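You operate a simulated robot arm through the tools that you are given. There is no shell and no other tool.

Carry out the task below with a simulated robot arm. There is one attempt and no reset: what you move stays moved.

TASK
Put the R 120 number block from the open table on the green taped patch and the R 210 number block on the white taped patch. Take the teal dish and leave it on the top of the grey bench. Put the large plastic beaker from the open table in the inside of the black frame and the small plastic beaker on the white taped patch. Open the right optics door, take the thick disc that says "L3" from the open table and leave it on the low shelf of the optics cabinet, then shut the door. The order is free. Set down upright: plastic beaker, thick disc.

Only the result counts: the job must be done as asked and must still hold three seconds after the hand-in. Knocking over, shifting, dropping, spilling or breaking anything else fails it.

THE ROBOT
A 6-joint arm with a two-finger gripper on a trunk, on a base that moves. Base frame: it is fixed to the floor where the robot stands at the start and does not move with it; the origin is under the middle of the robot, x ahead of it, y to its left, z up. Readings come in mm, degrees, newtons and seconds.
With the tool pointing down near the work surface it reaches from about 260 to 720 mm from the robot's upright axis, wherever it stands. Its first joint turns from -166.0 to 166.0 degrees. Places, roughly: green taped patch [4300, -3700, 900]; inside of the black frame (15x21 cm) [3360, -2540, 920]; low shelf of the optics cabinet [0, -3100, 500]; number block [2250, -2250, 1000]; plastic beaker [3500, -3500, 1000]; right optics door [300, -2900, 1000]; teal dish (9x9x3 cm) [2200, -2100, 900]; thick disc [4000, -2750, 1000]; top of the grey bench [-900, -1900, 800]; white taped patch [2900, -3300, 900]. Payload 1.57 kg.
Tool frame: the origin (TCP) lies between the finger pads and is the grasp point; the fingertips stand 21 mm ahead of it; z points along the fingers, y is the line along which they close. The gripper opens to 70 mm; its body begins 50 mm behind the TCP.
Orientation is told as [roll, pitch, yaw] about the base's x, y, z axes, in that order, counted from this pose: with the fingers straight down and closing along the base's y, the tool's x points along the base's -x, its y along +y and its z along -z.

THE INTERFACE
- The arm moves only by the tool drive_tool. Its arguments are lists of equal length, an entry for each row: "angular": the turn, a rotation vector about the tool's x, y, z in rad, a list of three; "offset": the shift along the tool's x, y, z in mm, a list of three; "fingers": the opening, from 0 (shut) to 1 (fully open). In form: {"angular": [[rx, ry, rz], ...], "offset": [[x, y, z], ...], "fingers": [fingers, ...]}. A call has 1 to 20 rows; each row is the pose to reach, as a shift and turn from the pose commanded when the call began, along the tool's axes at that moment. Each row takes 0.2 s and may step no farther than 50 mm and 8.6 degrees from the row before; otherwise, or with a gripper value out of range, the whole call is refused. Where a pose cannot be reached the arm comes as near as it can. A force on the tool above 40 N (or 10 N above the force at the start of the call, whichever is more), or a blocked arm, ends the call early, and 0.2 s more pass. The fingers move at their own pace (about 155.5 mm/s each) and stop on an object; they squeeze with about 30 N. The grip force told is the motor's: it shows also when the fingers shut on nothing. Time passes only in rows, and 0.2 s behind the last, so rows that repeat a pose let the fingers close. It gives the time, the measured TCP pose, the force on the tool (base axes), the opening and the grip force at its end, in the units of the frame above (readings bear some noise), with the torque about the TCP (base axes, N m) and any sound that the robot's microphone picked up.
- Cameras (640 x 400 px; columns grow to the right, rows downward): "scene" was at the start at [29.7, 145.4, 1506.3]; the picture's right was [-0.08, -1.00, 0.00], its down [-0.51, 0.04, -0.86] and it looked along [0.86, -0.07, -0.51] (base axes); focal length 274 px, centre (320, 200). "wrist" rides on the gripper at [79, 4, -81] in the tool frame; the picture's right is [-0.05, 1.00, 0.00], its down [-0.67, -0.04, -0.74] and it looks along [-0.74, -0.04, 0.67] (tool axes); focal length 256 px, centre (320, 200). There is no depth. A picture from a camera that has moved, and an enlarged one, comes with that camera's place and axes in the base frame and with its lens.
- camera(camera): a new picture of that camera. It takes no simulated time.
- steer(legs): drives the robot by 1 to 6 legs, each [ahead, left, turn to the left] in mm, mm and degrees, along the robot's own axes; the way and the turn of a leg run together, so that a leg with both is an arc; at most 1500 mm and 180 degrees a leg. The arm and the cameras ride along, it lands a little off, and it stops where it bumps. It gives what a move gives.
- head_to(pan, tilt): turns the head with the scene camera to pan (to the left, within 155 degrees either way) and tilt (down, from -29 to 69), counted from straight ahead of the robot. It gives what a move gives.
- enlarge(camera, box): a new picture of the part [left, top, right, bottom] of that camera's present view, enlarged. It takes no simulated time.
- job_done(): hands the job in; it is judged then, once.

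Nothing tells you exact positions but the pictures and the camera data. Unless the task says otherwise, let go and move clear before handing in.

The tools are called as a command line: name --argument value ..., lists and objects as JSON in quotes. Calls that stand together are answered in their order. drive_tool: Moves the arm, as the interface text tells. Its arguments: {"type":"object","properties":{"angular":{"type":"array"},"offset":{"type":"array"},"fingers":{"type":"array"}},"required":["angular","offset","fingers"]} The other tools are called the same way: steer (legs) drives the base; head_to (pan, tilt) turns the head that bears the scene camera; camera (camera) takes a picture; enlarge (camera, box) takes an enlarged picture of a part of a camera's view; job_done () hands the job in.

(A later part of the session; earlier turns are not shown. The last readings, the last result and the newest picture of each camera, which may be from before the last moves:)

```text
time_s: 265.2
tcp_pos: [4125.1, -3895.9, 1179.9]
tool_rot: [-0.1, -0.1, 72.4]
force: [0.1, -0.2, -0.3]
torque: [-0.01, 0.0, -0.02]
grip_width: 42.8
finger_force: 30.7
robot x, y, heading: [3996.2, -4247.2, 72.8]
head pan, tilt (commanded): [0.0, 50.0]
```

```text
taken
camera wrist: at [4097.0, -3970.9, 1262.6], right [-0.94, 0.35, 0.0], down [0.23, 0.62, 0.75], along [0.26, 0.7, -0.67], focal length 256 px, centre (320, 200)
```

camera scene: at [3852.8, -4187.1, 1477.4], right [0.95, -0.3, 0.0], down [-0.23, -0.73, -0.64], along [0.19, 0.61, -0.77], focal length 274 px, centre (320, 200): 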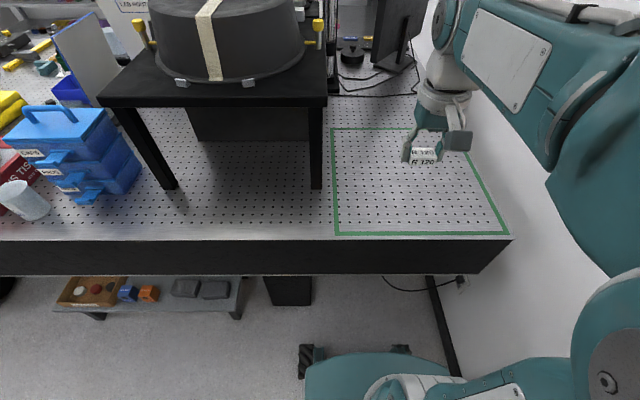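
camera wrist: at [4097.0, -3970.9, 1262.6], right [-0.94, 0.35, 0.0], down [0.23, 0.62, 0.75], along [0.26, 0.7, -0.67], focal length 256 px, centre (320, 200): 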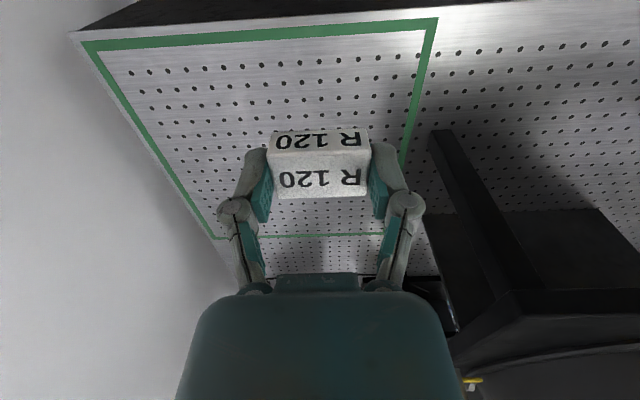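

Carrying R 120 over the green patch to about (4172, -3780) and lowering.

drive_tool --angular '[[0, 0, 0], [0, 0, 0], [0, 0, 0], [0, 0, 0], [0, 0, 0], [0, 0, 0], [0, 0, 0], [0, 0, 0], [0, 0, 0], [0, 0, 0]]' --offset '[[-32, -2, 0], [-63, -5, 0], [-95, -7, 0], [-125.7, -9.5, 0], [-125.7, -9.5, 45], [-125.7, -9.5, 90], [-125.7, -9.5, 135], [-125.7, -9.5, 180], [-125.7, -9.5, 220], [-125.7, -9.5, 220]]' --fingers '[0, 0, 0, 0, 0, 0, 0, 0, 0, 0]'

camera --camera "wrist"

camera --camera "scene"

```text
time_s: 267.4
tcp_pos: [4172.7, -3777.9, 963.4]
tool_rot: [-0.1, 0.0, 72.4]
force: [0.3, -0.4, -0.2]
torque: [0.01, 0.01, 0.03]
grip_width: 42.8
finger_force: 29.8
robot x, y, heading: [3998.1, -4248.9, 72.4]
head pan, tilt (commanded): [0.0, 50.0]
```

```text
taken
camera wrist: at [4145.0, -3852.0, 1046.4], right [-0.94, 0.35, 0.0], down [0.23, 0.62, 0.75], along [0.26, 0.7, -0.67], focal length 256 px, centre (320, 200)
```

wrist: 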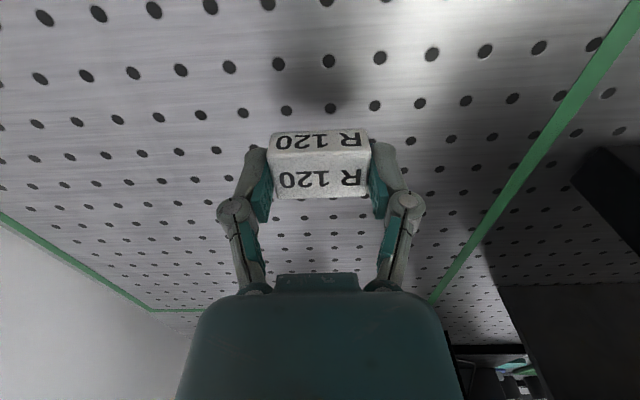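

```text
taken
camera scene: at [3853.2, -4186.3, 1477.4], right [0.95, -0.3, 0.0], down [-0.23, -0.73, -0.64], along [0.19, 0.61, -0.77], focal length 274 px, centre (320, 200)
```

scene: 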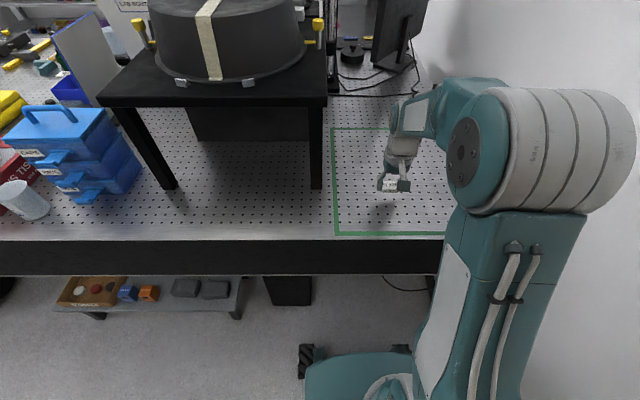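

Inside the green border. Lowering to contact.

drive_tool --angular '[[0, 0, 0], [0, 0, 0], [0, 0, 0], [0, 0, 0]]' --offset '[[0, 0, 12], [0, 0, 22], [0, 0, 28], [0, 0, 31]]' --fingers '[0, 0, 0, 0]'

```text
time_s: 268.4
tcp_pos: [4173.8, -3779.2, 931.1]
tool_rot: [-0.1, -0.1, 72.4]
force: [0.1, 1.1, 0.7]
torque: [-0.05, -0.01, 0.01]
grip_width: 42.9
finger_force: 30.0
robot x, y, heading: [3998.1, -4249.7, 72.7]
head pan, tilt (commanded): [0.0, 50.0]
```

drive_tool --angular '[[0, 0, 0], [0, 0, 0]]' --offset '[[0, 0, 1.5], [0, 0, 3]]' --fingers '[0, 0]'

```text
time_s: 269.0
tcp_pos: [4173.5, -3777.9, 929.7]
tool_rot: [-0.1, -0.3, 72.4]
force: [1.2, -1.1, 19.9]
torque: [-0.01, 0.0, -0.01]
grip_width: 42.8
finger_force: 29.5
robot x, y, heading: [3996.2, -4249.7, 72.2]
head pan, tilt (commanded): [0.0, 50.0]
```

R 120 touches the table. Relieving, opening and rising.

drive_tool --angular '[[0, 0, 0], [0, 0, 0], [0, 0, 0], [0, 0, 0], [0, 0, 0], [0, 0, 0], [0, 0, 0], [0, 0, 0], [0, 0, 0]]' --offset '[[0, 0, -2], [0, 0, -2], [0, 0, -2], [0, 0, -2], [0, 0, -25], [0, 0, -70], [0, 0, -120], [0, 0, -170], [0, 0, -220]]' --fingers '[0, 0.8, 1, 1, 1, 1, 1, 1, 1]'

camera --camera "wrist"

enlarge --camera "scene" --box '[310, 110, 530, 250]'

```text
time_s: 271.0
tcp_pos: [4175.3, -3781.1, 1144.1]
tool_rot: [-0.1, 0.0, 72.5]
force: [1.1, -0.5, 0.4]
torque: [0.0, -0.02, 0.0]
grip_width: 70.0
finger_force: 0.1
robot x, y, heading: [3996.6, -4249.2, 72.3]
head pan, tilt (commanded): [0.0, 50.0]
```

```text
taken
camera wrist: at [4146.8, -3855.2, 1225.8], right [-0.94, 0.35, 0.0], down [0.23, 0.63, 0.74], along [0.26, 0.7, -0.67], focal length 256 px, centre (320, 200)
```

wrist: 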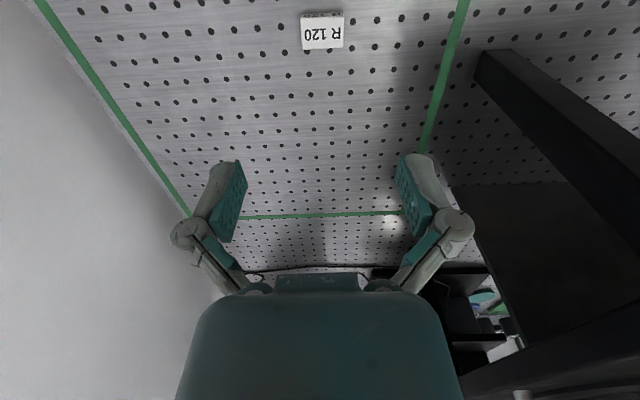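

```text
2.86 times, centred on (420, 180) of scene
camera zoom: at [3853.2, -4186.5, 1477.4], right [0.95, -0.3, 0.0], down [-0.23, -0.73, -0.64], along [0.19, 0.61, -0.77], focal length 784 px, centre (34, 257)
```

zoom: 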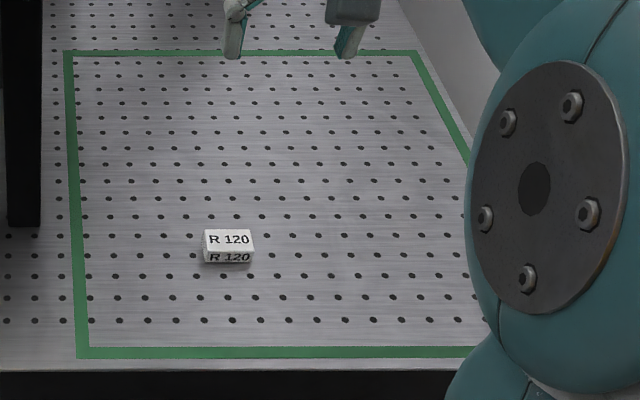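

R 120 is inside the green patch. Retracting, then driving back to the corridor to look at the optics cabinet.

drive_tool --angular '[[0, 0, 0], [0, 0, 0], [0, 0, 0]]' --offset '[[42, 0, -12], [84, 0, -24], [125, 0, -36]]' --fingers '[1, 1, 1]'

steer --legs '[[-330, 0, 0.5], [0, 1090, 0]]'

```text
time_s: 271.8
tcp_pos: [4134.9, -3901.2, 1183.7]
tool_rot: [-0.1, -0.1, 72.6]
force: [0.2, -0.1, -0.2]
torque: [-0.01, 0.01, -0.03]
grip_width: 70.0
finger_force: 0.1
robot x, y, heading: [3997.1, -4251.3, 72.5]
head pan, tilt (commanded): [0.0, 50.0]
```

```text
time_s: 279.1
tcp_pos: [3008.6, -3910.0, 1183.7]
tool_rot: [-0.1, -0.1, 73.2]
force: [0.0, -0.1, -2.0]
torque: [-0.01, 0.01, 0.02]
grip_width: 70.1
finger_force: 0.1
robot x, y, heading: [2872.8, -4261.7, 73.2]
head pan, tilt (commanded): [0.0, 50.0]
```

steer --legs '[[0, 1095, 0], [0, 1095, 0]]'

```text
time_s: 289.9
tcp_pos: [947.9, -3244.6, 1183.4]
tool_rot: [-0.2, -0.1, 70.2]
force: [0.1, -0.3, 0.6]
torque: [0.0, 0.04, 0.0]
grip_width: 70.0
finger_force: 0.1
robot x, y, heading: [793.3, -3589.6, 70.4]
head pan, tilt (commanded): [0.0, 50.0]
```

Turning to face the cabinets and moving in front of the optics doors.

steer --legs '[[0, 0, 92.7], [0, -400, 0]]'

head_to --pan 0 --tilt 20

camera --camera "scene"

camera --camera "wrist"

```text
time_s: 296.3
tcp_pos: [563.4, -3076.9, 1184.0]
tool_rot: [-0.3, -0.1, 162.9]
force: [-0.5, -0.9, -0.6]
torque: [0.06, -0.04, -0.01]
grip_width: 70.4
finger_force: 0.0
robot x, y, heading: [917.1, -3207.5, 162.9]
head pan, tilt (commanded): [0.0, 50.0]
```

```text
time_s: 297.3
tcp_pos: [565.2, -3068.7, 1183.5]
tool_rot: [-0.1, -0.1, 162.9]
force: [-0.7, 0.0, -0.9]
torque: [-0.02, 0.02, -0.02]
grip_width: 70.1
finger_force: 0.1
robot x, y, heading: [916.5, -3206.9, 162.7]
head pan, tilt (commanded): [0.0, 20.0]
```

```text
taken
camera scene: at [835.6, -3346.1, 1523.0], right [0.29, 0.96, 0.0], down [0.33, -0.1, -0.94], along [-0.9, 0.28, -0.34], focal length 274 px, centre (320, 200)
```

scene: 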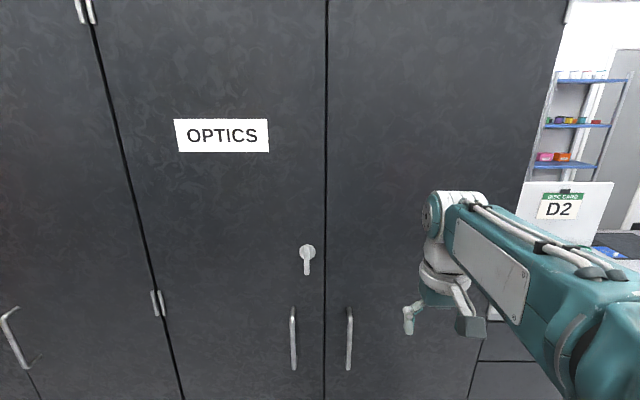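

```text
taken
camera wrist: at [639.7, -3097.1, 1265.7], right [-0.34, -0.94, 0.0], down [-0.63, 0.23, 0.75], along [-0.7, 0.26, -0.67], focal length 256 px, centre (320, 200)
```

wrist: 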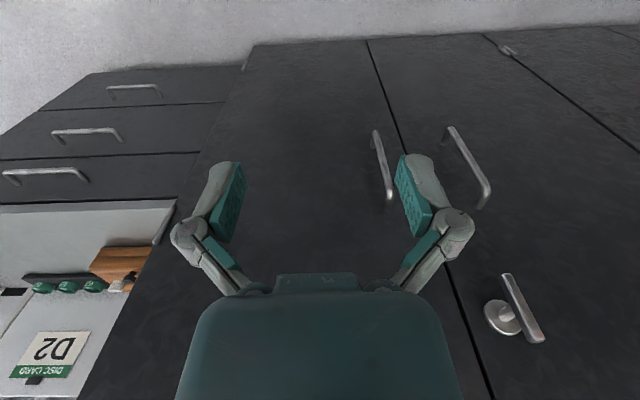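

The optics cabinet has two doors with vertical bar handles at the centre seam; the right door hinges at its right edge. Zooming on the handles.

enlarge --camera "scene" --box '[270, 230, 400, 390]'

enlarge --camera "wrist" --box '[340, 90, 560, 250]'

head_to --pan 0 --tilt 55

camera --camera "scene"

```text
2.50 times, centred on (335, 310) of scene
camera zoom: at [835.6, -3346.1, 1523.0], right [0.29, 0.96, 0.0], down [0.33, -0.1, -0.94], along [-0.9, 0.28, -0.34], focal length 686 px, centre (282, -75)
```

zoom: 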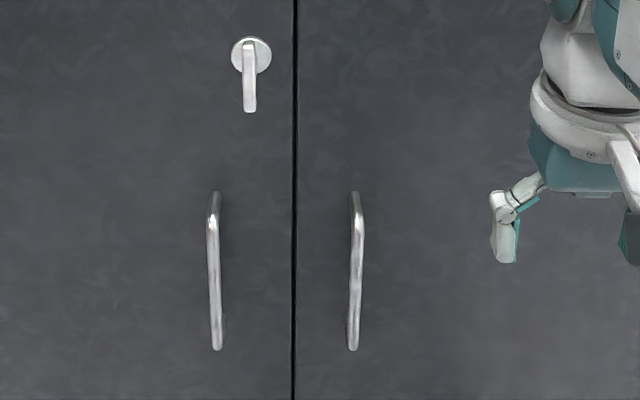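

```text
2.50 times, centred on (450, 170) of wrist
camera zoom: at [639.7, -3097.1, 1265.7], right [-0.34, -0.94, 0.0], down [-0.63, 0.23, 0.75], along [-0.7, 0.26, -0.67], focal length 640 px, centre (-5, 275)
```

zoom: 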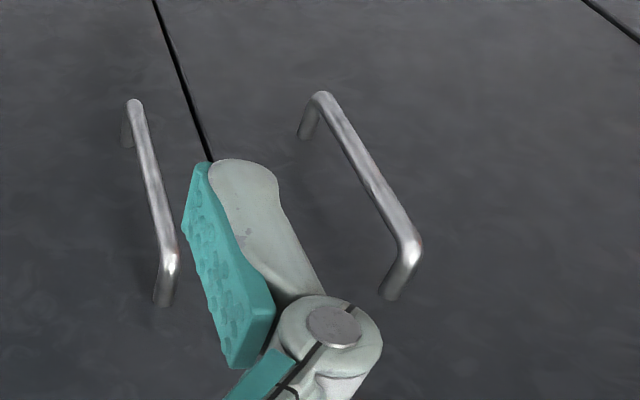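

```text
time_s: 298.3
tcp_pos: [564.1, -3070.3, 1183.5]
tool_rot: [-0.1, -0.2, 162.9]
force: [-0.2, 0.4, 0.0]
torque: [0.02, -0.01, 0.02]
grip_width: 70.0
finger_force: 0.0
robot x, y, heading: [917.6, -3204.8, 163.0]
head pan, tilt (commanded): [0.0, 55.0]
```

```text
taken
camera scene: at [855.2, -3353.6, 1470.9], right [0.29, 0.96, 0.0], down [0.78, -0.24, -0.57], along [-0.55, 0.17, -0.82], focal length 274 px, centre (320, 200)
```

scene: 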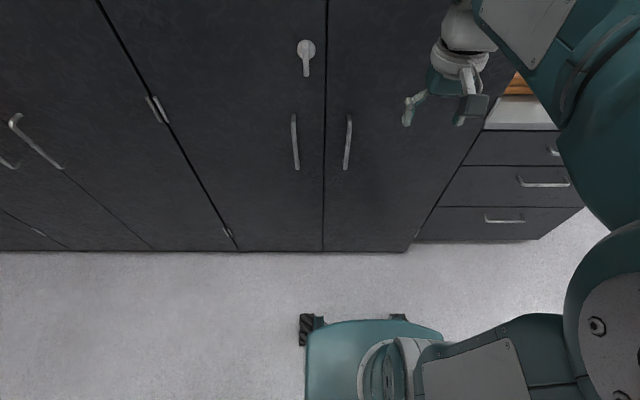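

The right door's handle is a vertical bar near (311, -3098), z≈810–975; the door face is ~650 mm ahead of me. I'll turn the hand horizontal, pointing at the door, in front of that handle.

drive_tool --angular '[[0, -0.143, 0], [0, -0.286, 0], [0, -0.429, 0], [0, -0.572, 0], [0, -0.715, 0], [0, -0.858, 0], [0, -1.0, 0], [0, -1.143, 0], [0, -1.286, 0], [0, -1.429, 0], [0, -1.571, 0]]' --offset '[[-10, 9, 26], [-20, 18, 53], [-30, 27, 80], [-40, 36, 107], [-50, 45, 133], [-60, 54, 160], [-70, 63, 187], [-80, 72, 213], [-90, 81, 240], [-100, 90, 267], [-110, 100, 293]]' --fingers '[1, 1, 1, 1, 1, 1, 1, 1, 1, 1, 1]'

camera --camera "wrist"

camera --camera "scene"

```text
time_s: 300.7
tcp_pos: [392.7, -3138.0, 926.3]
tool_rot: [-83.6, -84.2, -113.6]
force: [0.8, 0.4, 0.4]
torque: [0.04, 0.01, -0.02]
grip_width: 69.9
finger_force: 0.0
out of reach, approached as far as the arm can: row 6, 7, 8, 9, 10, 11
robot x, y, heading: [913.7, -3205.3, 162.9]
head pan, tilt (commanded): [0.0, 55.0]
```

```text
taken
camera wrist: at [472.6, -3159.1, 849.8], right [-0.3, -0.95, -0.05], down [0.69, -0.25, 0.67], along [-0.66, 0.17, 0.74], focal length 256 px, centre (320, 200)
```

wrist: 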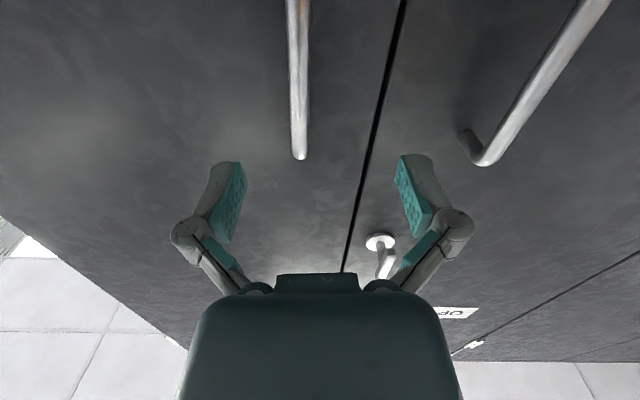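

```text
taken
camera scene: at [853.8, -3355.2, 1470.7], right [0.29, 0.96, 0.0], down [0.78, -0.24, -0.57], along [-0.55, 0.17, -0.82], focal length 274 px, centre (320, 200)
```

scene: 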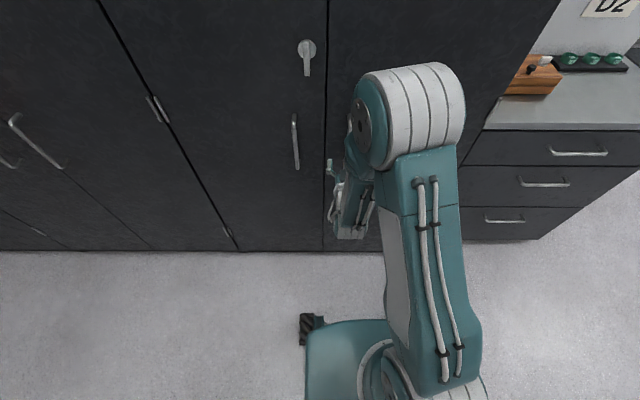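

The hand is horizontal but near its inner reach limit; the bar is ~90 mm ahead and 15 mm right. I'll back the base 150 mm (as a slight test) so the arm has more pulling range, then look again.

steer --legs '[[-150, 0, 0]]'

drive_tool --angular '[[0, 0, 0], [0, 0, 0], [0, 0, 0]]' --offset '[[0, 0, 25], [0, 0, 50], [0, 0, 75]]' --fingers '[1, 1, 1]'

camera --camera "wrist"

head_to --pan 0 --tilt 40

camera --camera "scene"

```text
time_s: 302.1
tcp_pos: [539.6, -3182.1, 926.7]
tool_rot: [-82.5, -84.1, -114.9]
force: [0.4, 0.4, -0.7]
torque: [-0.01, 0.01, -0.02]
grip_width: 70.1
finger_force: 0.0
robot x, y, heading: [1061.8, -3256.0, 163.0]
head pan, tilt (commanded): [0.0, 55.0]
```

```text
time_s: 302.9
tcp_pos: [465.7, -3171.8, 925.6]
tool_rot: [-82.5, -84.0, -115.6]
force: [-0.1, -0.3, -0.1]
torque: [0.02, -0.01, 0.02]
grip_width: 70.2
finger_force: 0.1
out of reach, approached as far as the arm can: row 2, 3
robot x, y, heading: [1064.6, -3246.4, 162.9]
head pan, tilt (commanded): [0.0, 55.0]
```

```text
taken
camera wrist: at [544.5, -3193.5, 847.8], right [-0.31, -0.95, -0.05], down [0.69, -0.26, 0.68], along [-0.66, 0.17, 0.73], focal length 256 px, centre (320, 200)
```

wrist: 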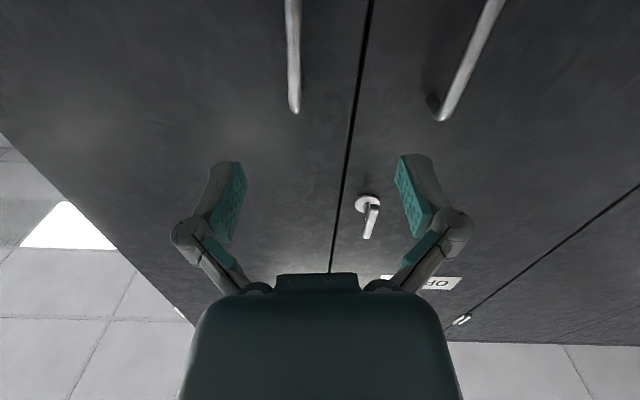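

```text
time_s: 303.7
tcp_pos: [465.5, -3171.7, 924.6]
tool_rot: [-82.4, -84.1, -115.5]
force: [0.1, -0.6, -0.5]
torque: [0.02, 0.01, 0.01]
grip_width: 69.9
finger_force: 0.0
robot x, y, heading: [1061.4, -3250.8, 162.7]
head pan, tilt (commanded): [0.0, 40.0]
```

```text
taken
camera scene: at [988.4, -3395.2, 1491.4], right [0.29, 0.96, 0.0], down [0.62, -0.19, -0.76], along [-0.73, 0.23, -0.64], focal length 274 px, centre (320, 200)
```

scene: 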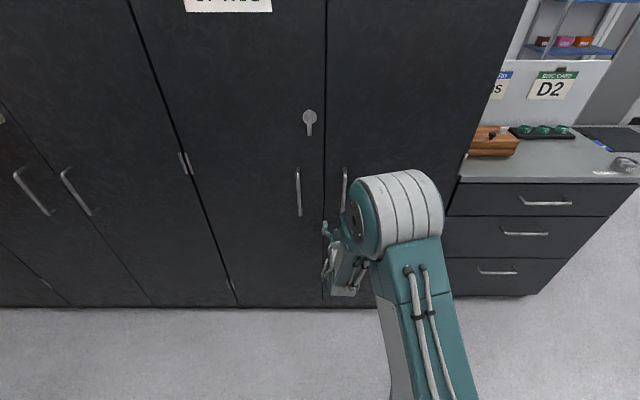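

Full horizontal is at the wrist's limit here; a hand slanted ~60° from vertical will grip the vertical bar just as well. Tilting back up by ~24°.

drive_tool --angular '[[0, 0.14, 0], [0, 0.28, 0], [0, 0.42, 0]]' --offset '[[0, 0, 0], [0, 0, 0], [0, 0, 0]]' --fingers '[1, 1, 1]'

camera --camera "wrist"

```text
time_s: 304.5
tcp_pos: [467.1, -3171.2, 927.1]
tool_rot: [-13.6, -64.4, 174.9]
force: [0.0, 0.2, -0.1]
torque: [0.0, 0.03, 0.05]
grip_width: 70.0
finger_force: 0.1
robot x, y, heading: [1058.9, -3254.0, 162.9]
head pan, tilt (commanded): [0.0, 40.0]
```

```text
taken
camera wrist: at [568.8, -3202.3, 889.3], right [-0.32, -0.95, -0.05], down [0.36, -0.17, 0.92], along [-0.88, 0.27, 0.4], focal length 256 px, centre (320, 200)
```

wrist: 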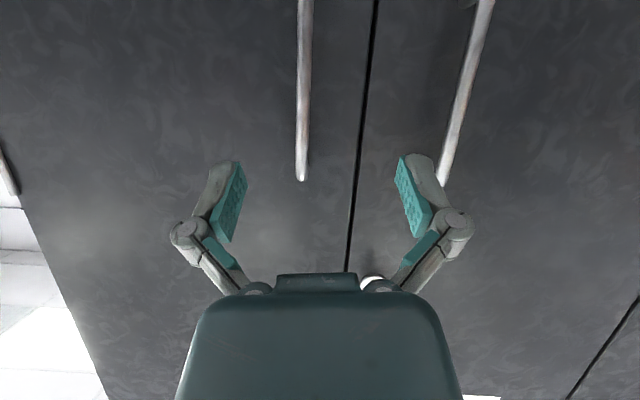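

The hand now points forward and 24° down; the bar is ahead, ~20 mm to the right. I'll level the roll and approach to ~90 mm from the bar at z≈900.

drive_tool --angular '[[0, 0, 0.056], [0, 0, 0.113], [0, 0, 0.113]]' --offset '[[-2, -7, 28], [-5, -14, 57], [-7, -21, 85.5]]' --fingers '[1, 1, 1]'

camera --camera "wrist"

camera --camera "scene"

```text
time_s: 305.3
tcp_pos: [396.7, -3122.0, 899.4]
tool_rot: [0.2, -65.2, 159.8]
force: [-0.1, -0.8, 0.8]
torque: [0.04, -0.02, -0.01]
grip_width: 69.7
finger_force: 0.0
robot x, y, heading: [1060.5, -3253.1, 163.1]
head pan, tilt (commanded): [0.0, 40.0]
```

```text
taken
camera wrist: at [495.4, -3163.1, 863.0], right [-0.36, -0.93, 0.05], down [0.39, -0.1, 0.92], along [-0.85, 0.35, 0.4], focal length 256 px, centre (320, 200)
```

wrist: 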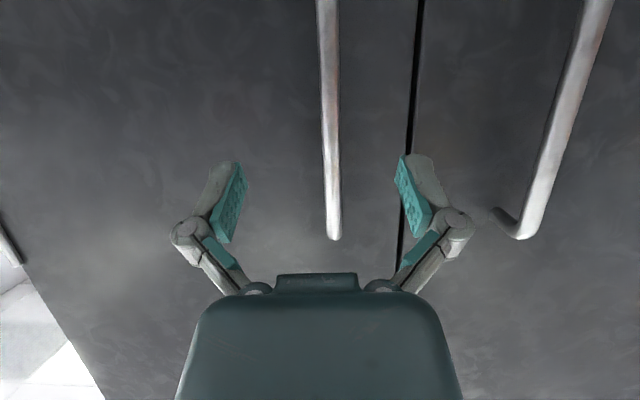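

```text
taken
camera scene: at [988.3, -3394.8, 1491.5], right [0.29, 0.96, 0.0], down [0.62, -0.19, -0.77], along [-0.73, 0.23, -0.64], focal length 274 px, centre (320, 200)
```

scene: 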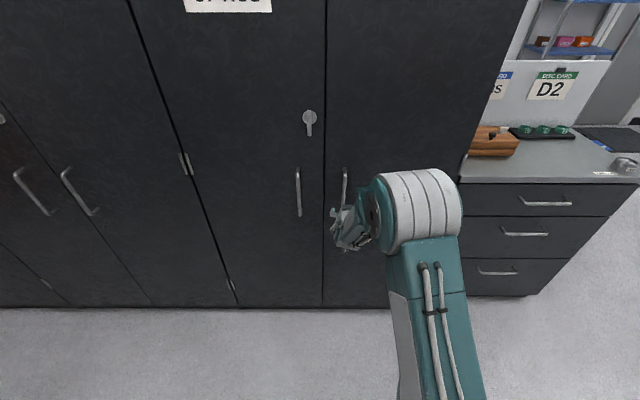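

Bar is ~5 mm left and about 89 mm ahead. Moving forward 65 mm, then re-checking.

drive_tool --angular '[[0, 0, 0], [0, 0, 0], [0, 0, 0]]' --offset '[[-9, 2, 20], [-18, 4, 40], [-27, 5, 59]]' --fingers '[1, 1, 1]'

camera --camera "wrist"

enlarge --camera "scene" --box '[290, 150, 410, 270]'

```text
time_s: 306.1
tcp_pos: [336.4, -3104.8, 899.9]
tool_rot: [0.2, -65.3, 159.8]
force: [-0.6, -0.2, -0.4]
torque: [0.0, 0.0, 0.0]
grip_width: 70.1
finger_force: 0.1
robot x, y, heading: [1062.4, -3252.4, 162.7]
head pan, tilt (commanded): [0.0, 40.0]
```

```text
taken
camera wrist: at [435.7, -3144.6, 862.4], right [-0.36, -0.93, 0.05], down [0.39, -0.1, 0.92], along [-0.85, 0.35, 0.4], focal length 256 px, centre (320, 200)
```

wrist: 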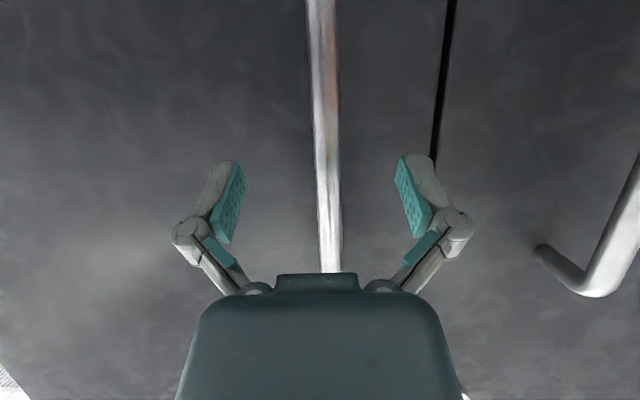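

```text
3.33 times, centred on (350, 210) of scene
camera zoom: at [988.0, -3394.8, 1491.5], right [0.29, 0.96, 0.0], down [0.62, -0.19, -0.77], along [-0.73, 0.23, -0.64], focal length 915 px, centre (220, 167)
```

zoom: 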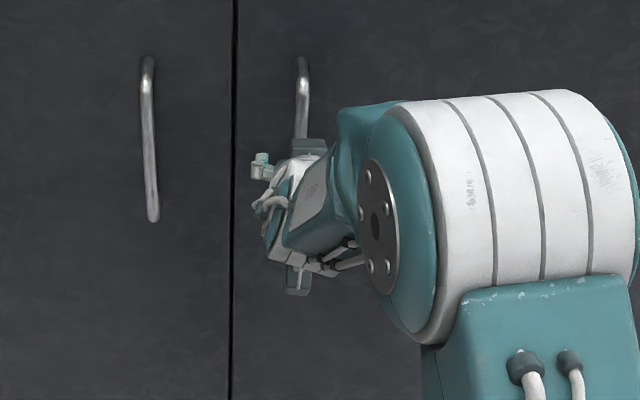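

The bar is centred between the fingers. Moving forward ~20 mm more and closing on it.

drive_tool --angular '[[0, 0, 0], [0, 0, 0], [0, 0, 0], [0, 0, 0], [0, 0, 0], [0, 0, 0]]' --offset '[[-4.5, 1, 10], [-8.4, 1, 18.2], [-8.4, 1, 18.2], [-8.4, 1, 18.2], [-8.4, 1, 18.2], [-8.4, 1, 18.2]]' --fingers '[1, 1, 0.5, 0.2, 0, 0]'

camera --camera "wrist"

```text
time_s: 307.5
tcp_pos: [317.3, -3101.5, 900.4]
tool_rot: [0.2, -65.3, 160.0]
force: [1.9, -7.5, 3.4]
torque: [-0.08, -0.2, 0.08]
grip_width: 13.1
finger_force: 31.5
robot x, y, heading: [1059.6, -3258.5, 162.9]
head pan, tilt (commanded): [0.0, 40.0]
```

```text
taken
camera wrist: at [416.1, -3141.2, 863.4], right [-0.36, -0.93, 0.05], down [0.39, -0.1, 0.92], along [-0.85, 0.35, 0.4], focal length 256 px, centre (320, 200)
```

wrist: 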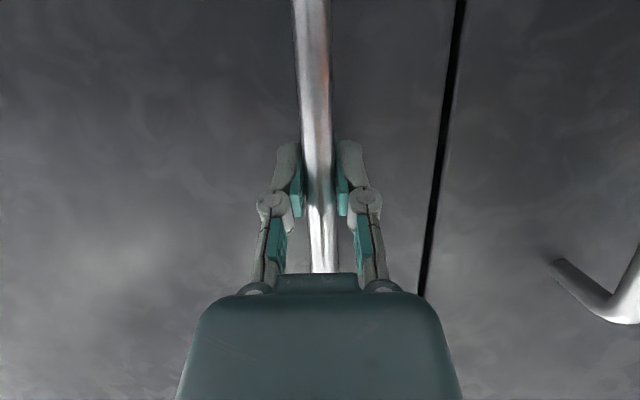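

The bar is gripped (13 mm). Test-pulling the door by about 20 mm along its arc.

drive_tool --angular '[[0, 0, 0], [0, 0, 0], [0, 0, 0]]' --offset '[[3, -1.2, -6.5], [6, -2.7, -13], [8.9, -4.5, -19.3]]' --fingers '[0, 0, 0]'

enlarge --camera "scene" --box '[220, 60, 480, 320]'

```text
time_s: 308.3
tcp_pos: [337.4, -3104.7, 899.9]
tool_rot: [0.1, -65.5, 159.9]
force: [-6.4, -10.0, 6.9]
torque: [-0.21, -0.66, 0.07]
grip_width: 12.7
finger_force: 31.9
robot x, y, heading: [1062.3, -3251.5, 162.8]
head pan, tilt (commanded): [0.0, 40.0]
```

```text
1.54 times, centred on (350, 190) of scene
camera zoom: at [987.5, -3397.2, 1491.3], right [0.29, 0.96, 0.0], down [0.62, -0.19, -0.77], along [-0.73, 0.23, -0.64], focal length 422 px, centre (274, 215)
```

zoom: 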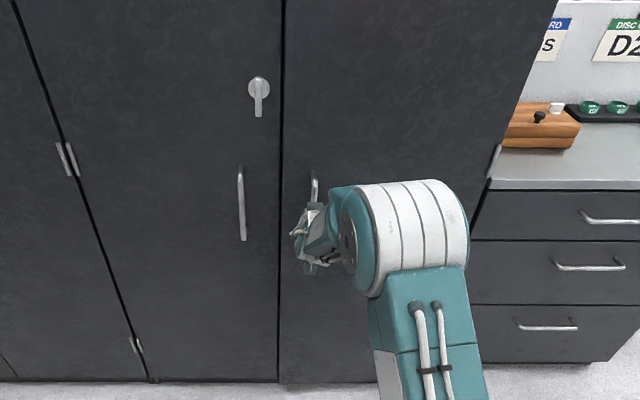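

The door is moving with little force. Continuing along the arc to about 18°.

drive_tool --angular '[[-0.02, 0, -0.009], [-0.0396, 0, -0.0183], [-0.06, 0, -0.027], [-0.0793, 0, -0.0367], [-0.1, 0, -0.046], [-0.119, 0, -0.055]]' --offset '[[7.4, -4.5, -16], [14.8, -9.9, -32.1], [22, -16, -47.5], [29.1, -22.8, -63], [36, -30.5, -78], [42.9, -38.7, -92.8]]' --fingers '[0, 0, 0, 0, 0, 0]'

camera --camera "scene"

camera --camera "wrist"

```text
time_s: 309.3
tcp_pos: [380.2, -3108.2, 900.2]
tool_rot: [-0.2, -65.3, 161.3]
force: [-0.1, 31.1, -0.7]
torque: [-0.06, -0.42, -0.1]
grip_width: 13.1
finger_force: 32.4
out of reach, approached as far as the arm can: row 2, 3, 4, 5
robot x, y, heading: [1061.6, -3250.7, 162.5]
head pan, tilt (commanded): [0.0, 40.0]
stopped in row 5: the force on the tool passed its limit at 47 N (the readings are from after the stop); the commanded pose is now the measured one
```

```text
taken
camera scene: at [987.9, -3390.2, 1491.8], right [0.3, 0.95, 0.0], down [0.61, -0.19, -0.76], along [-0.73, 0.23, -0.64], focal length 274 px, centre (320, 200)
```

scene: 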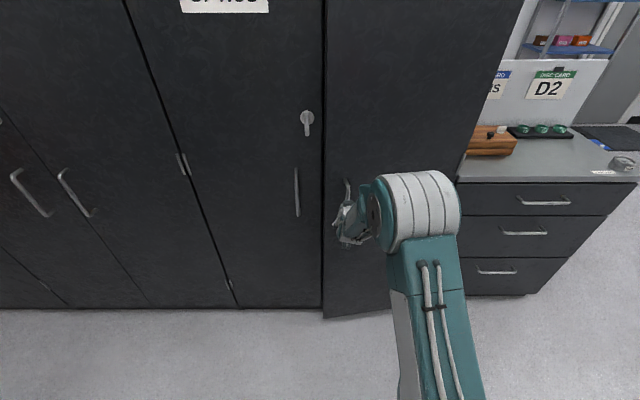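

```text
taken
camera wrist: at [480.5, -3146.9, 863.2], right [-0.35, -0.94, 0.05], down [0.39, -0.1, 0.92], along [-0.85, 0.33, 0.4], focal length 256 px, centre (320, 200)
```

wrist: 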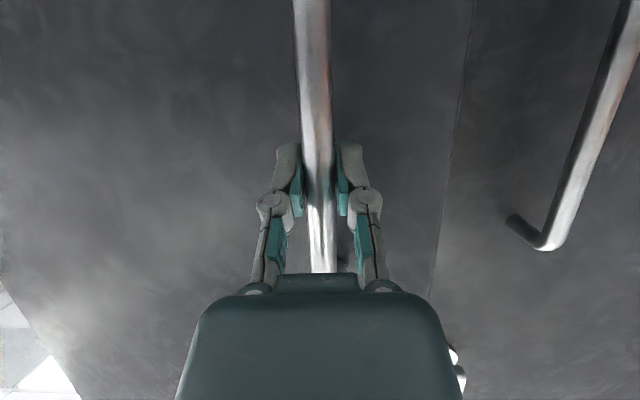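

The door is ~9° open, but the arm runs into its wrist limits. I'll use the base instead: driving it on an arc around the door's hinge keeps the grip rigid. First a null move to settle the force.

drive_tool --angular '[[0, 0, 0], [0, 0, 0]]' --offset '[[0, 0, 0], [0, 0, 0]]' --fingers '[0, 0]'

steer --legs '[[-44, -114, 8]]'

camera --camera "scene"

camera --camera "wrist"

```text
time_s: 309.9
tcp_pos: [381.1, -3108.3, 901.1]
tool_rot: [-0.2, -65.2, 161.4]
force: [-0.2, 32.7, -4.3]
torque: [0.18, 0.3, -0.05]
grip_width: 13.2
finger_force: 31.6
robot x, y, heading: [1063.7, -3246.7, 162.8]
head pan, tilt (commanded): [0.0, 40.0]
```

```text
time_s: 310.6
tcp_pos: [385.3, -3109.4, 901.3]
tool_rot: [-0.4, -65.1, 161.4]
force: [0.3, 1.1, -5.9]
torque: [0.2, 0.8, -0.05]
grip_width: 13.1
finger_force: 32.3
robot x, y, heading: [1065.0, -3248.9, 162.7]
head pan, tilt (commanded): [0.0, 40.0]
stopped in leg 1: the force on the tool passed its limit at 55 N (the readings are from after the stop); the commanded pose is now the measured one
```

```text
taken
camera scene: at [989.5, -3390.6, 1491.5], right [0.29, 0.96, 0.0], down [0.62, -0.19, -0.76], along [-0.73, 0.23, -0.64], focal length 274 px, centre (320, 200)
```

scene: 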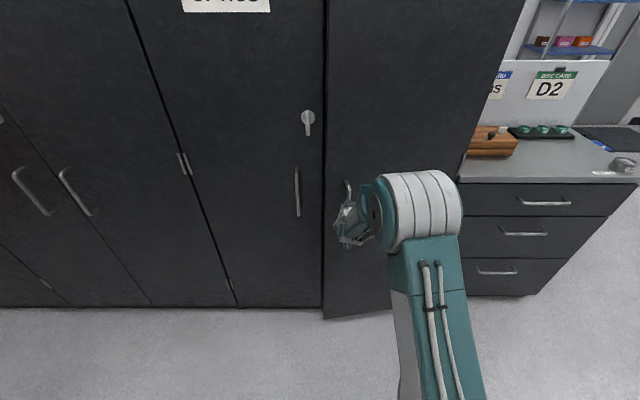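

```text
taken
camera wrist: at [484.2, -3147.1, 863.5], right [-0.35, -0.94, 0.05], down [0.39, -0.1, 0.92], along [-0.86, 0.34, 0.4], focal length 256 px, centre (320, 200)
```

wrist: 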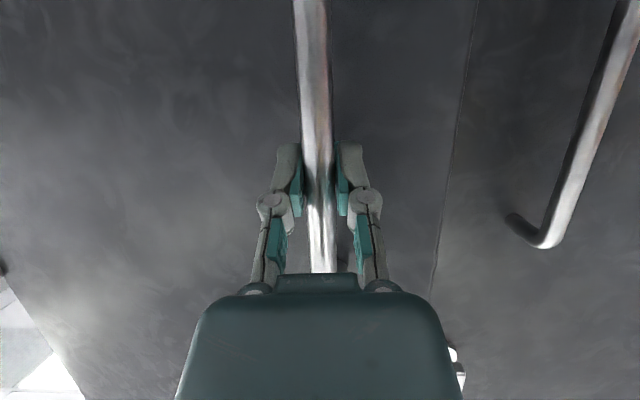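

The side force has relaxed. I'll try the arm again with pure translation along the arc (letting the fingers pivot on the round bar).

drive_tool --angular '[[0, 0, 0], [0, 0, 0], [0, 0, 0]]' --offset '[[4.3, -3.7, -9.3], [8.6, -7.5, -18.7], [12.9, -11.5, -28]]' --fingers '[0, 0, 0]'

```text
time_s: 311.4
tcp_pos: [415.1, -3108.0, 900.7]
tool_rot: [-0.8, -65.1, 161.3]
force: [0.1, 6.1, -11.7]
torque: [-0.16, -0.05, 0.01]
grip_width: 13.2
finger_force: 32.5
robot x, y, heading: [1069.6, -3249.2, 162.8]
head pan, tilt (commanded): [0.0, 40.0]
```

That works with small forces. Continuing to ~26°.

drive_tool --angular '[[0, 0, 0], [0, 0, 0], [0, 0, 0], [0, 0, 0], [0, 0, 0], [0, 0, 0]]' --offset '[[5.5, -6, -12], [11.1, -12.3, -24.1], [16.5, -19, -35.7], [21.8, -26.4, -47.2], [27, -34, -58.5], [32.1, -42.2, -69.5]]' --fingers '[0, 0, 0, 0, 0, 0]'

camera --camera "scene"

camera --camera "wrist"

```text
time_s: 312.1
tcp_pos: [440.6, -3106.2, 900.8]
tool_rot: [-0.5, -65.4, 159.9]
force: [-3.9, 29.5, -9.4]
torque: [-0.23, -0.67, -0.08]
grip_width: 13.1
finger_force: 31.7
out of reach, approached as far as the arm can: row 1, 2, 3
robot x, y, heading: [1062.7, -3246.2, 163.2]
head pan, tilt (commanded): [0.0, 40.0]
stopped in row 3: the force on the tool passed its limit at 54 N (the readings are from after the stop); the commanded pose is now the measured one
```

```text
taken
camera scene: at [989.8, -3384.4, 1491.9], right [0.3, 0.96, 0.0], down [0.62, -0.19, -0.76], along [-0.73, 0.23, -0.64], focal length 274 px, centre (320, 200)
```

scene: 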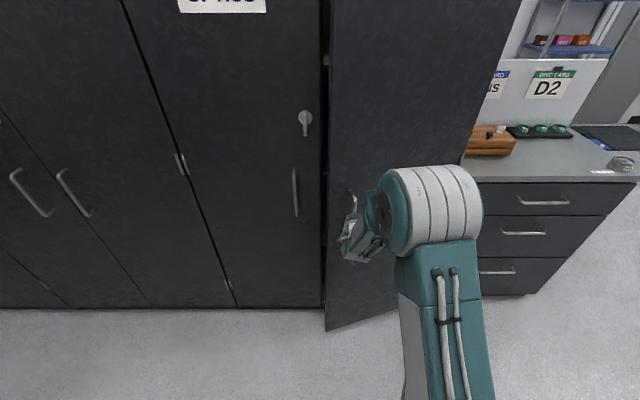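

```text
taken
camera wrist: at [539.7, -3147.7, 864.1], right [-0.37, -0.93, 0.05], down [0.39, -0.11, 0.92], along [-0.84, 0.36, 0.4], focal length 256 px, centre (320, 200)
```

wrist: 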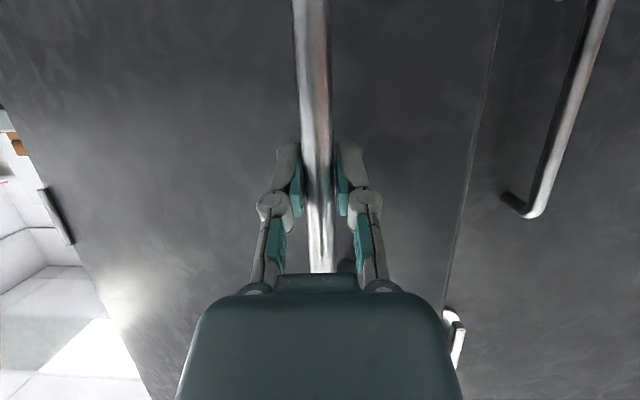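

The door is ~17° open, and the arm is at a limit again. I'll release, retreat, and re-grip from a base pose rotated around the hinge with a less steep hand tilt.

drive_tool --angular '[[0, 0, 0], [0, 0, 0], [0, 0, 0], [0, 0, 0], [0, 0, 0]]' --offset '[[0, 0, 0], [0, 0, 0], [0, 0, -30], [0, 0, -60], [0, 0, -90]]' --fingers '[0.5, 1, 1, 1, 1]'

camera --camera "wrist"

camera --camera "scene"

```text
time_s: 313.3
tcp_pos: [518.3, -3138.8, 941.1]
tool_rot: [-0.8, -65.5, 160.7]
force: [-0.6, 0.4, 0.7]
torque: [0.05, 0.03, -0.02]
grip_width: 69.9
finger_force: 0.0
robot x, y, heading: [1062.2, -3248.0, 162.9]
head pan, tilt (commanded): [0.0, 40.0]
```

```text
taken
camera wrist: at [617.5, -3179.5, 904.0], right [-0.36, -0.93, 0.04], down [0.39, -0.11, 0.92], along [-0.85, 0.35, 0.4], focal length 256 px, centre (320, 200)
```

wrist: 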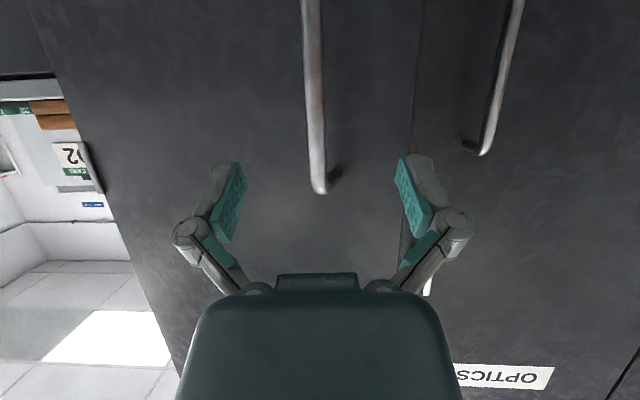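

```text
taken
camera scene: at [990.4, -3390.1, 1491.5], right [0.3, 0.96, 0.0], down [0.62, -0.19, -0.77], along [-0.73, 0.23, -0.64], focal length 274 px, centre (320, 200)
```

scene: 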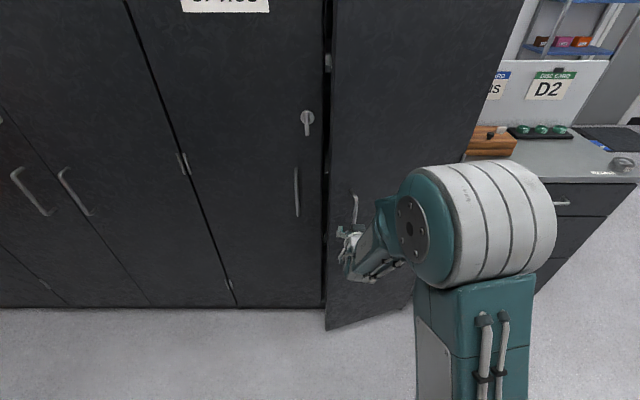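

Released cleanly and the door stays ajar. Driving the base on an arc around the hinge (also tells me how arc legs behave).

steer --legs '[[-101, -240, 17]]'

camera --camera "wrist"

camera --camera "scene"

```text
time_s: 315.1
tcp_pos: [647.4, -3089.5, 941.9]
tool_rot: [-1.2, -65.6, 178.0]
force: [0.2, -0.7, -0.4]
torque: [0.02, 0.01, -0.02]
grip_width: 69.8
finger_force: 0.2
robot x, y, heading: [1199.5, -3029.4, 179.6]
head pan, tilt (commanded): [0.0, 40.0]
```

```text
taken
camera wrist: at [753.1, -3099.8, 903.6], right [-0.08, -1.0, 0.04], down [0.4, 0.0, 0.92], along [-0.91, 0.09, 0.4], focal length 256 px, centre (320, 200)
```

wrist: 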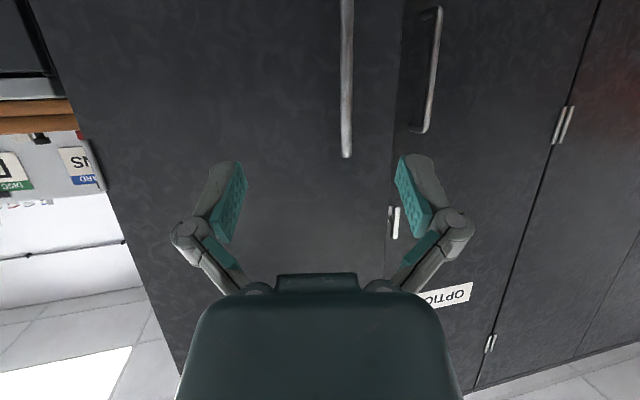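

```text
taken
camera scene: at [1170.5, -3197.5, 1490.5], right [0.01, 1.0, 0.01], down [0.64, 0.0, -0.77], along [-0.77, 0.01, -0.64], focal length 274 px, centre (320, 200)
```

scene: 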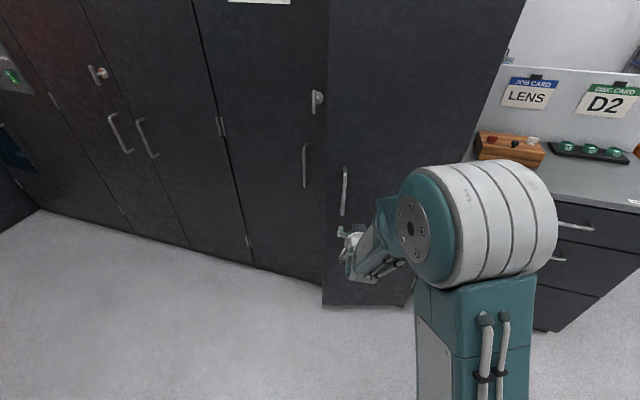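

Arc legs turn out to be true circular arcs. The bar is now ~206 mm ahead and 24 mm left of the hand. Reducing the tilt to ~50° and approaching.

drive_tool --angular '[[0, 0.09, 0.005], [0, 0.18, 0.01], [0, 0.27, 0.02]]' --offset '[[-15, 8, 39], [-30, 16, 78], [-45.6, 24, 117.7]]' --fingers '[1, 1, 1]'

camera --camera "wrist"

```text
time_s: 315.9
tcp_pos: [521.8, -3100.0, 934.5]
tool_rot: [1.4, -50.0, 175.2]
force: [-0.6, 0.2, 1.1]
torque: [0.0, -0.05, -0.01]
grip_width: 69.9
finger_force: 0.1
robot x, y, heading: [1205.2, -3032.1, 179.7]
head pan, tilt (commanded): [0.0, 40.0]
```

```text
taken
camera wrist: at [633.8, -3111.9, 926.9], right [-0.1, -0.99, 0.06], down [0.15, 0.04, 0.99], along [-0.98, 0.11, 0.14], focal length 256 px, centre (320, 200)
```

wrist: 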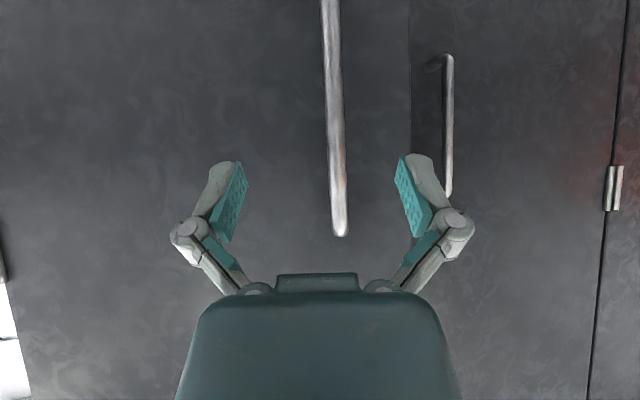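

Bar is 80 mm ahead, 10 mm left. Moving in and closing on it.

drive_tool --angular '[[0, 0, 0], [0, 0, 0], [0, 0, 0], [0, 0, 0], [0, 0, 0], [0, 0, 0], [0, 0, 0]]' --offset '[[-16, 4, 19], [-33, 8, 39], [-50, 10.5, 59.7], [-50, 10.5, 59.7], [-50, 10.5, 59.7], [-50, 10.5, 59.7], [-50, 10.5, 59.7]]' --fingers '[1, 1, 1, 0.5, 0.2, 0, 0]'

camera --camera "wrist"

```text
time_s: 317.5
tcp_pos: [442.5, -3106.1, 933.7]
tool_rot: [1.2, -50.1, 175.3]
force: [-1.3, 0.3, 3.3]
torque: [0.34, 0.09, 0.0]
grip_width: 13.5
finger_force: 32.3
robot x, y, heading: [1200.8, -3035.0, 179.7]
head pan, tilt (commanded): [0.0, 40.0]
```

```text
taken
camera wrist: at [555.1, -3117.3, 927.2], right [-0.1, -0.99, 0.05], down [0.15, 0.04, 0.99], along [-0.98, 0.11, 0.14], focal length 256 px, centre (320, 200)
```

wrist: 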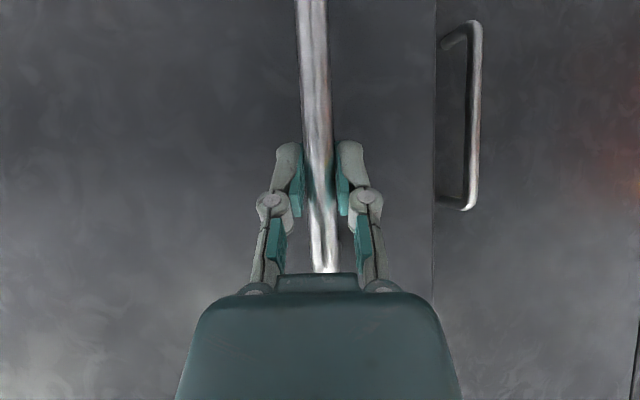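

Firm grip with negligible stress. Pulling along the arc by a further ~10°.

drive_tool --angular '[[0, 0, 0], [0, 0, 0], [0, 0, 0], [0, 0, 0]]' --offset '[[11.4, -4.4, -13.6], [22.7, -9.3, -27.2], [33.9, -15.2, -40.6], [44.9, -21.7, -53.7]]' --fingers '[0, 0, 0, 0]'

```text
time_s: 318.5
tcp_pos: [511.3, -3091.4, 934.5]
tool_rot: [1.0, -50.1, 175.4]
force: [1.5, -1.0, 11.9]
torque: [0.25, -0.76, -0.02]
grip_width: 13.6
finger_force: 32.3
robot x, y, heading: [1200.6, -3033.3, 179.6]
head pan, tilt (commanded): [0.0, 40.0]
```

drive_tool --angular '[[0, 0, 0], [0, 0, 0], [0, 0, 0], [0, 0, 0]]' --offset '[[10.8, -7.3, -13], [21.4, -15.3, -25.5], [31.7, -24, -37.9], [41.8, -33.5, -50]]' --fingers '[0, 0, 0, 0]'

camera --camera "scene"

```text
time_s: 319.5
tcp_pos: [579.9, -3063.5, 932.5]
tool_rot: [1.1, -49.8, 175.4]
force: [10.9, -20.7, 9.7]
torque: [0.06, -0.2, 0.11]
grip_width: 13.6
finger_force: 32.0
robot x, y, heading: [1200.5, -3028.6, 179.5]
head pan, tilt (commanded): [0.0, 40.0]
```

```text
taken
camera scene: at [1172.0, -3192.9, 1491.1], right [0.01, 1.0, 0.0], down [0.64, 0.0, -0.77], along [-0.77, 0.01, -0.64], focal length 274 px, centre (320, 200)
```

scene: 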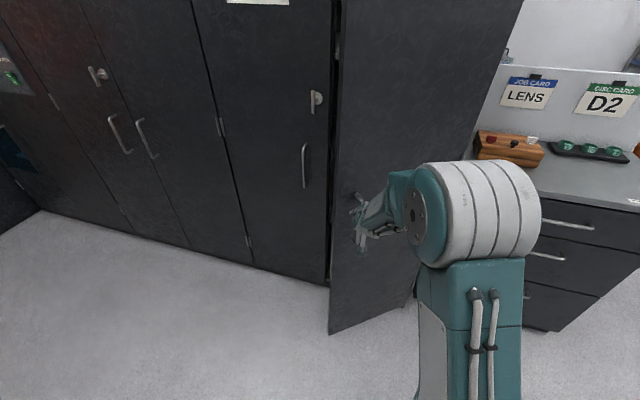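

The door is ~37° open; refining the hinge estimate slightly and pulling on.

drive_tool --angular '[[0, 0, 0], [0, 0, 0], [0, 0, 0], [0, 0, 0]]' --offset '[[10, -7.5, -12.2], [20.4, -17, -24.4], [29.8, -27.8, -35.5], [38.8, -39.4, -46.3]]' --fingers '[0, 0, 0, 0]'

camera --camera "wrist"

```text
time_s: 320.5
tcp_pos: [632.9, -3030.4, 933.1]
tool_rot: [1.1, -50.4, 174.7]
force: [-19.7, 27.7, 6.9]
torque: [0.52, 0.3, -0.05]
grip_width: 13.4
finger_force: 32.1
out of reach, approached as far as the arm can: row 4
robot x, y, heading: [1197.4, -3032.4, 179.9]
head pan, tilt (commanded): [0.0, 40.0]
```

```text
taken
camera wrist: at [745.7, -3043.5, 925.4], right [-0.11, -0.99, 0.05], down [0.15, 0.04, 0.99], along [-0.98, 0.12, 0.15], focal length 256 px, centre (320, 200)
```

wrist: 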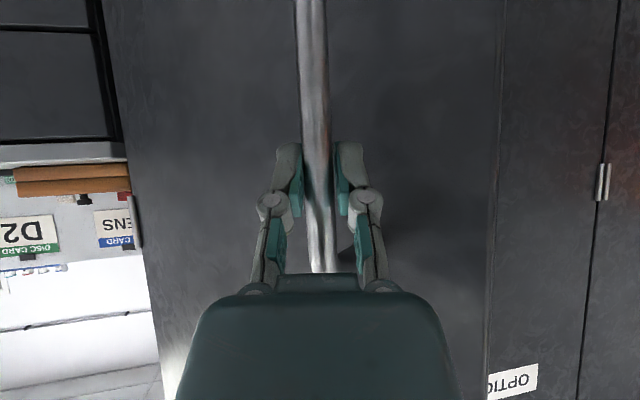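

The door is ~46° open, and the arm is at its limit again. I'll release here and then push the door further from its inner side with closed fingers.

drive_tool --angular '[[0, 0, 0], [0, 0, 0], [0, 0, 0], [0, 0, 0], [0, 0, 0]]' --offset '[[0, 0, 0], [0, 0, 0], [0, 0, -30], [0, 0, -60], [0, 0, -90]]' --fingers '[0.5, 1, 1, 1, 1]'

camera --camera "scene"

```text
time_s: 321.7
tcp_pos: [702.9, -3043.2, 989.4]
tool_rot: [1.2, -50.0, 175.4]
force: [0.3, -0.7, -0.7]
torque: [0.01, 0.02, -0.01]
grip_width: 70.4
finger_force: 0.0
robot x, y, heading: [1201.7, -3033.0, 179.7]
head pan, tilt (commanded): [0.0, 40.0]
```

```text
taken
camera scene: at [1171.0, -3190.6, 1491.4], right [0.01, 1.0, 0.0], down [0.64, 0.0, -0.77], along [-0.77, 0.01, -0.64], focal length 274 px, centre (320, 200)
```

scene: 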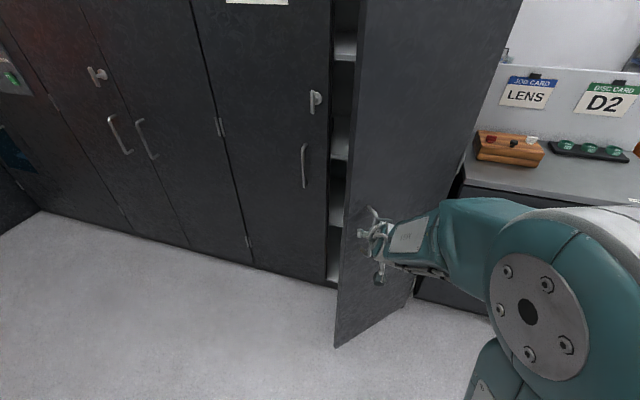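

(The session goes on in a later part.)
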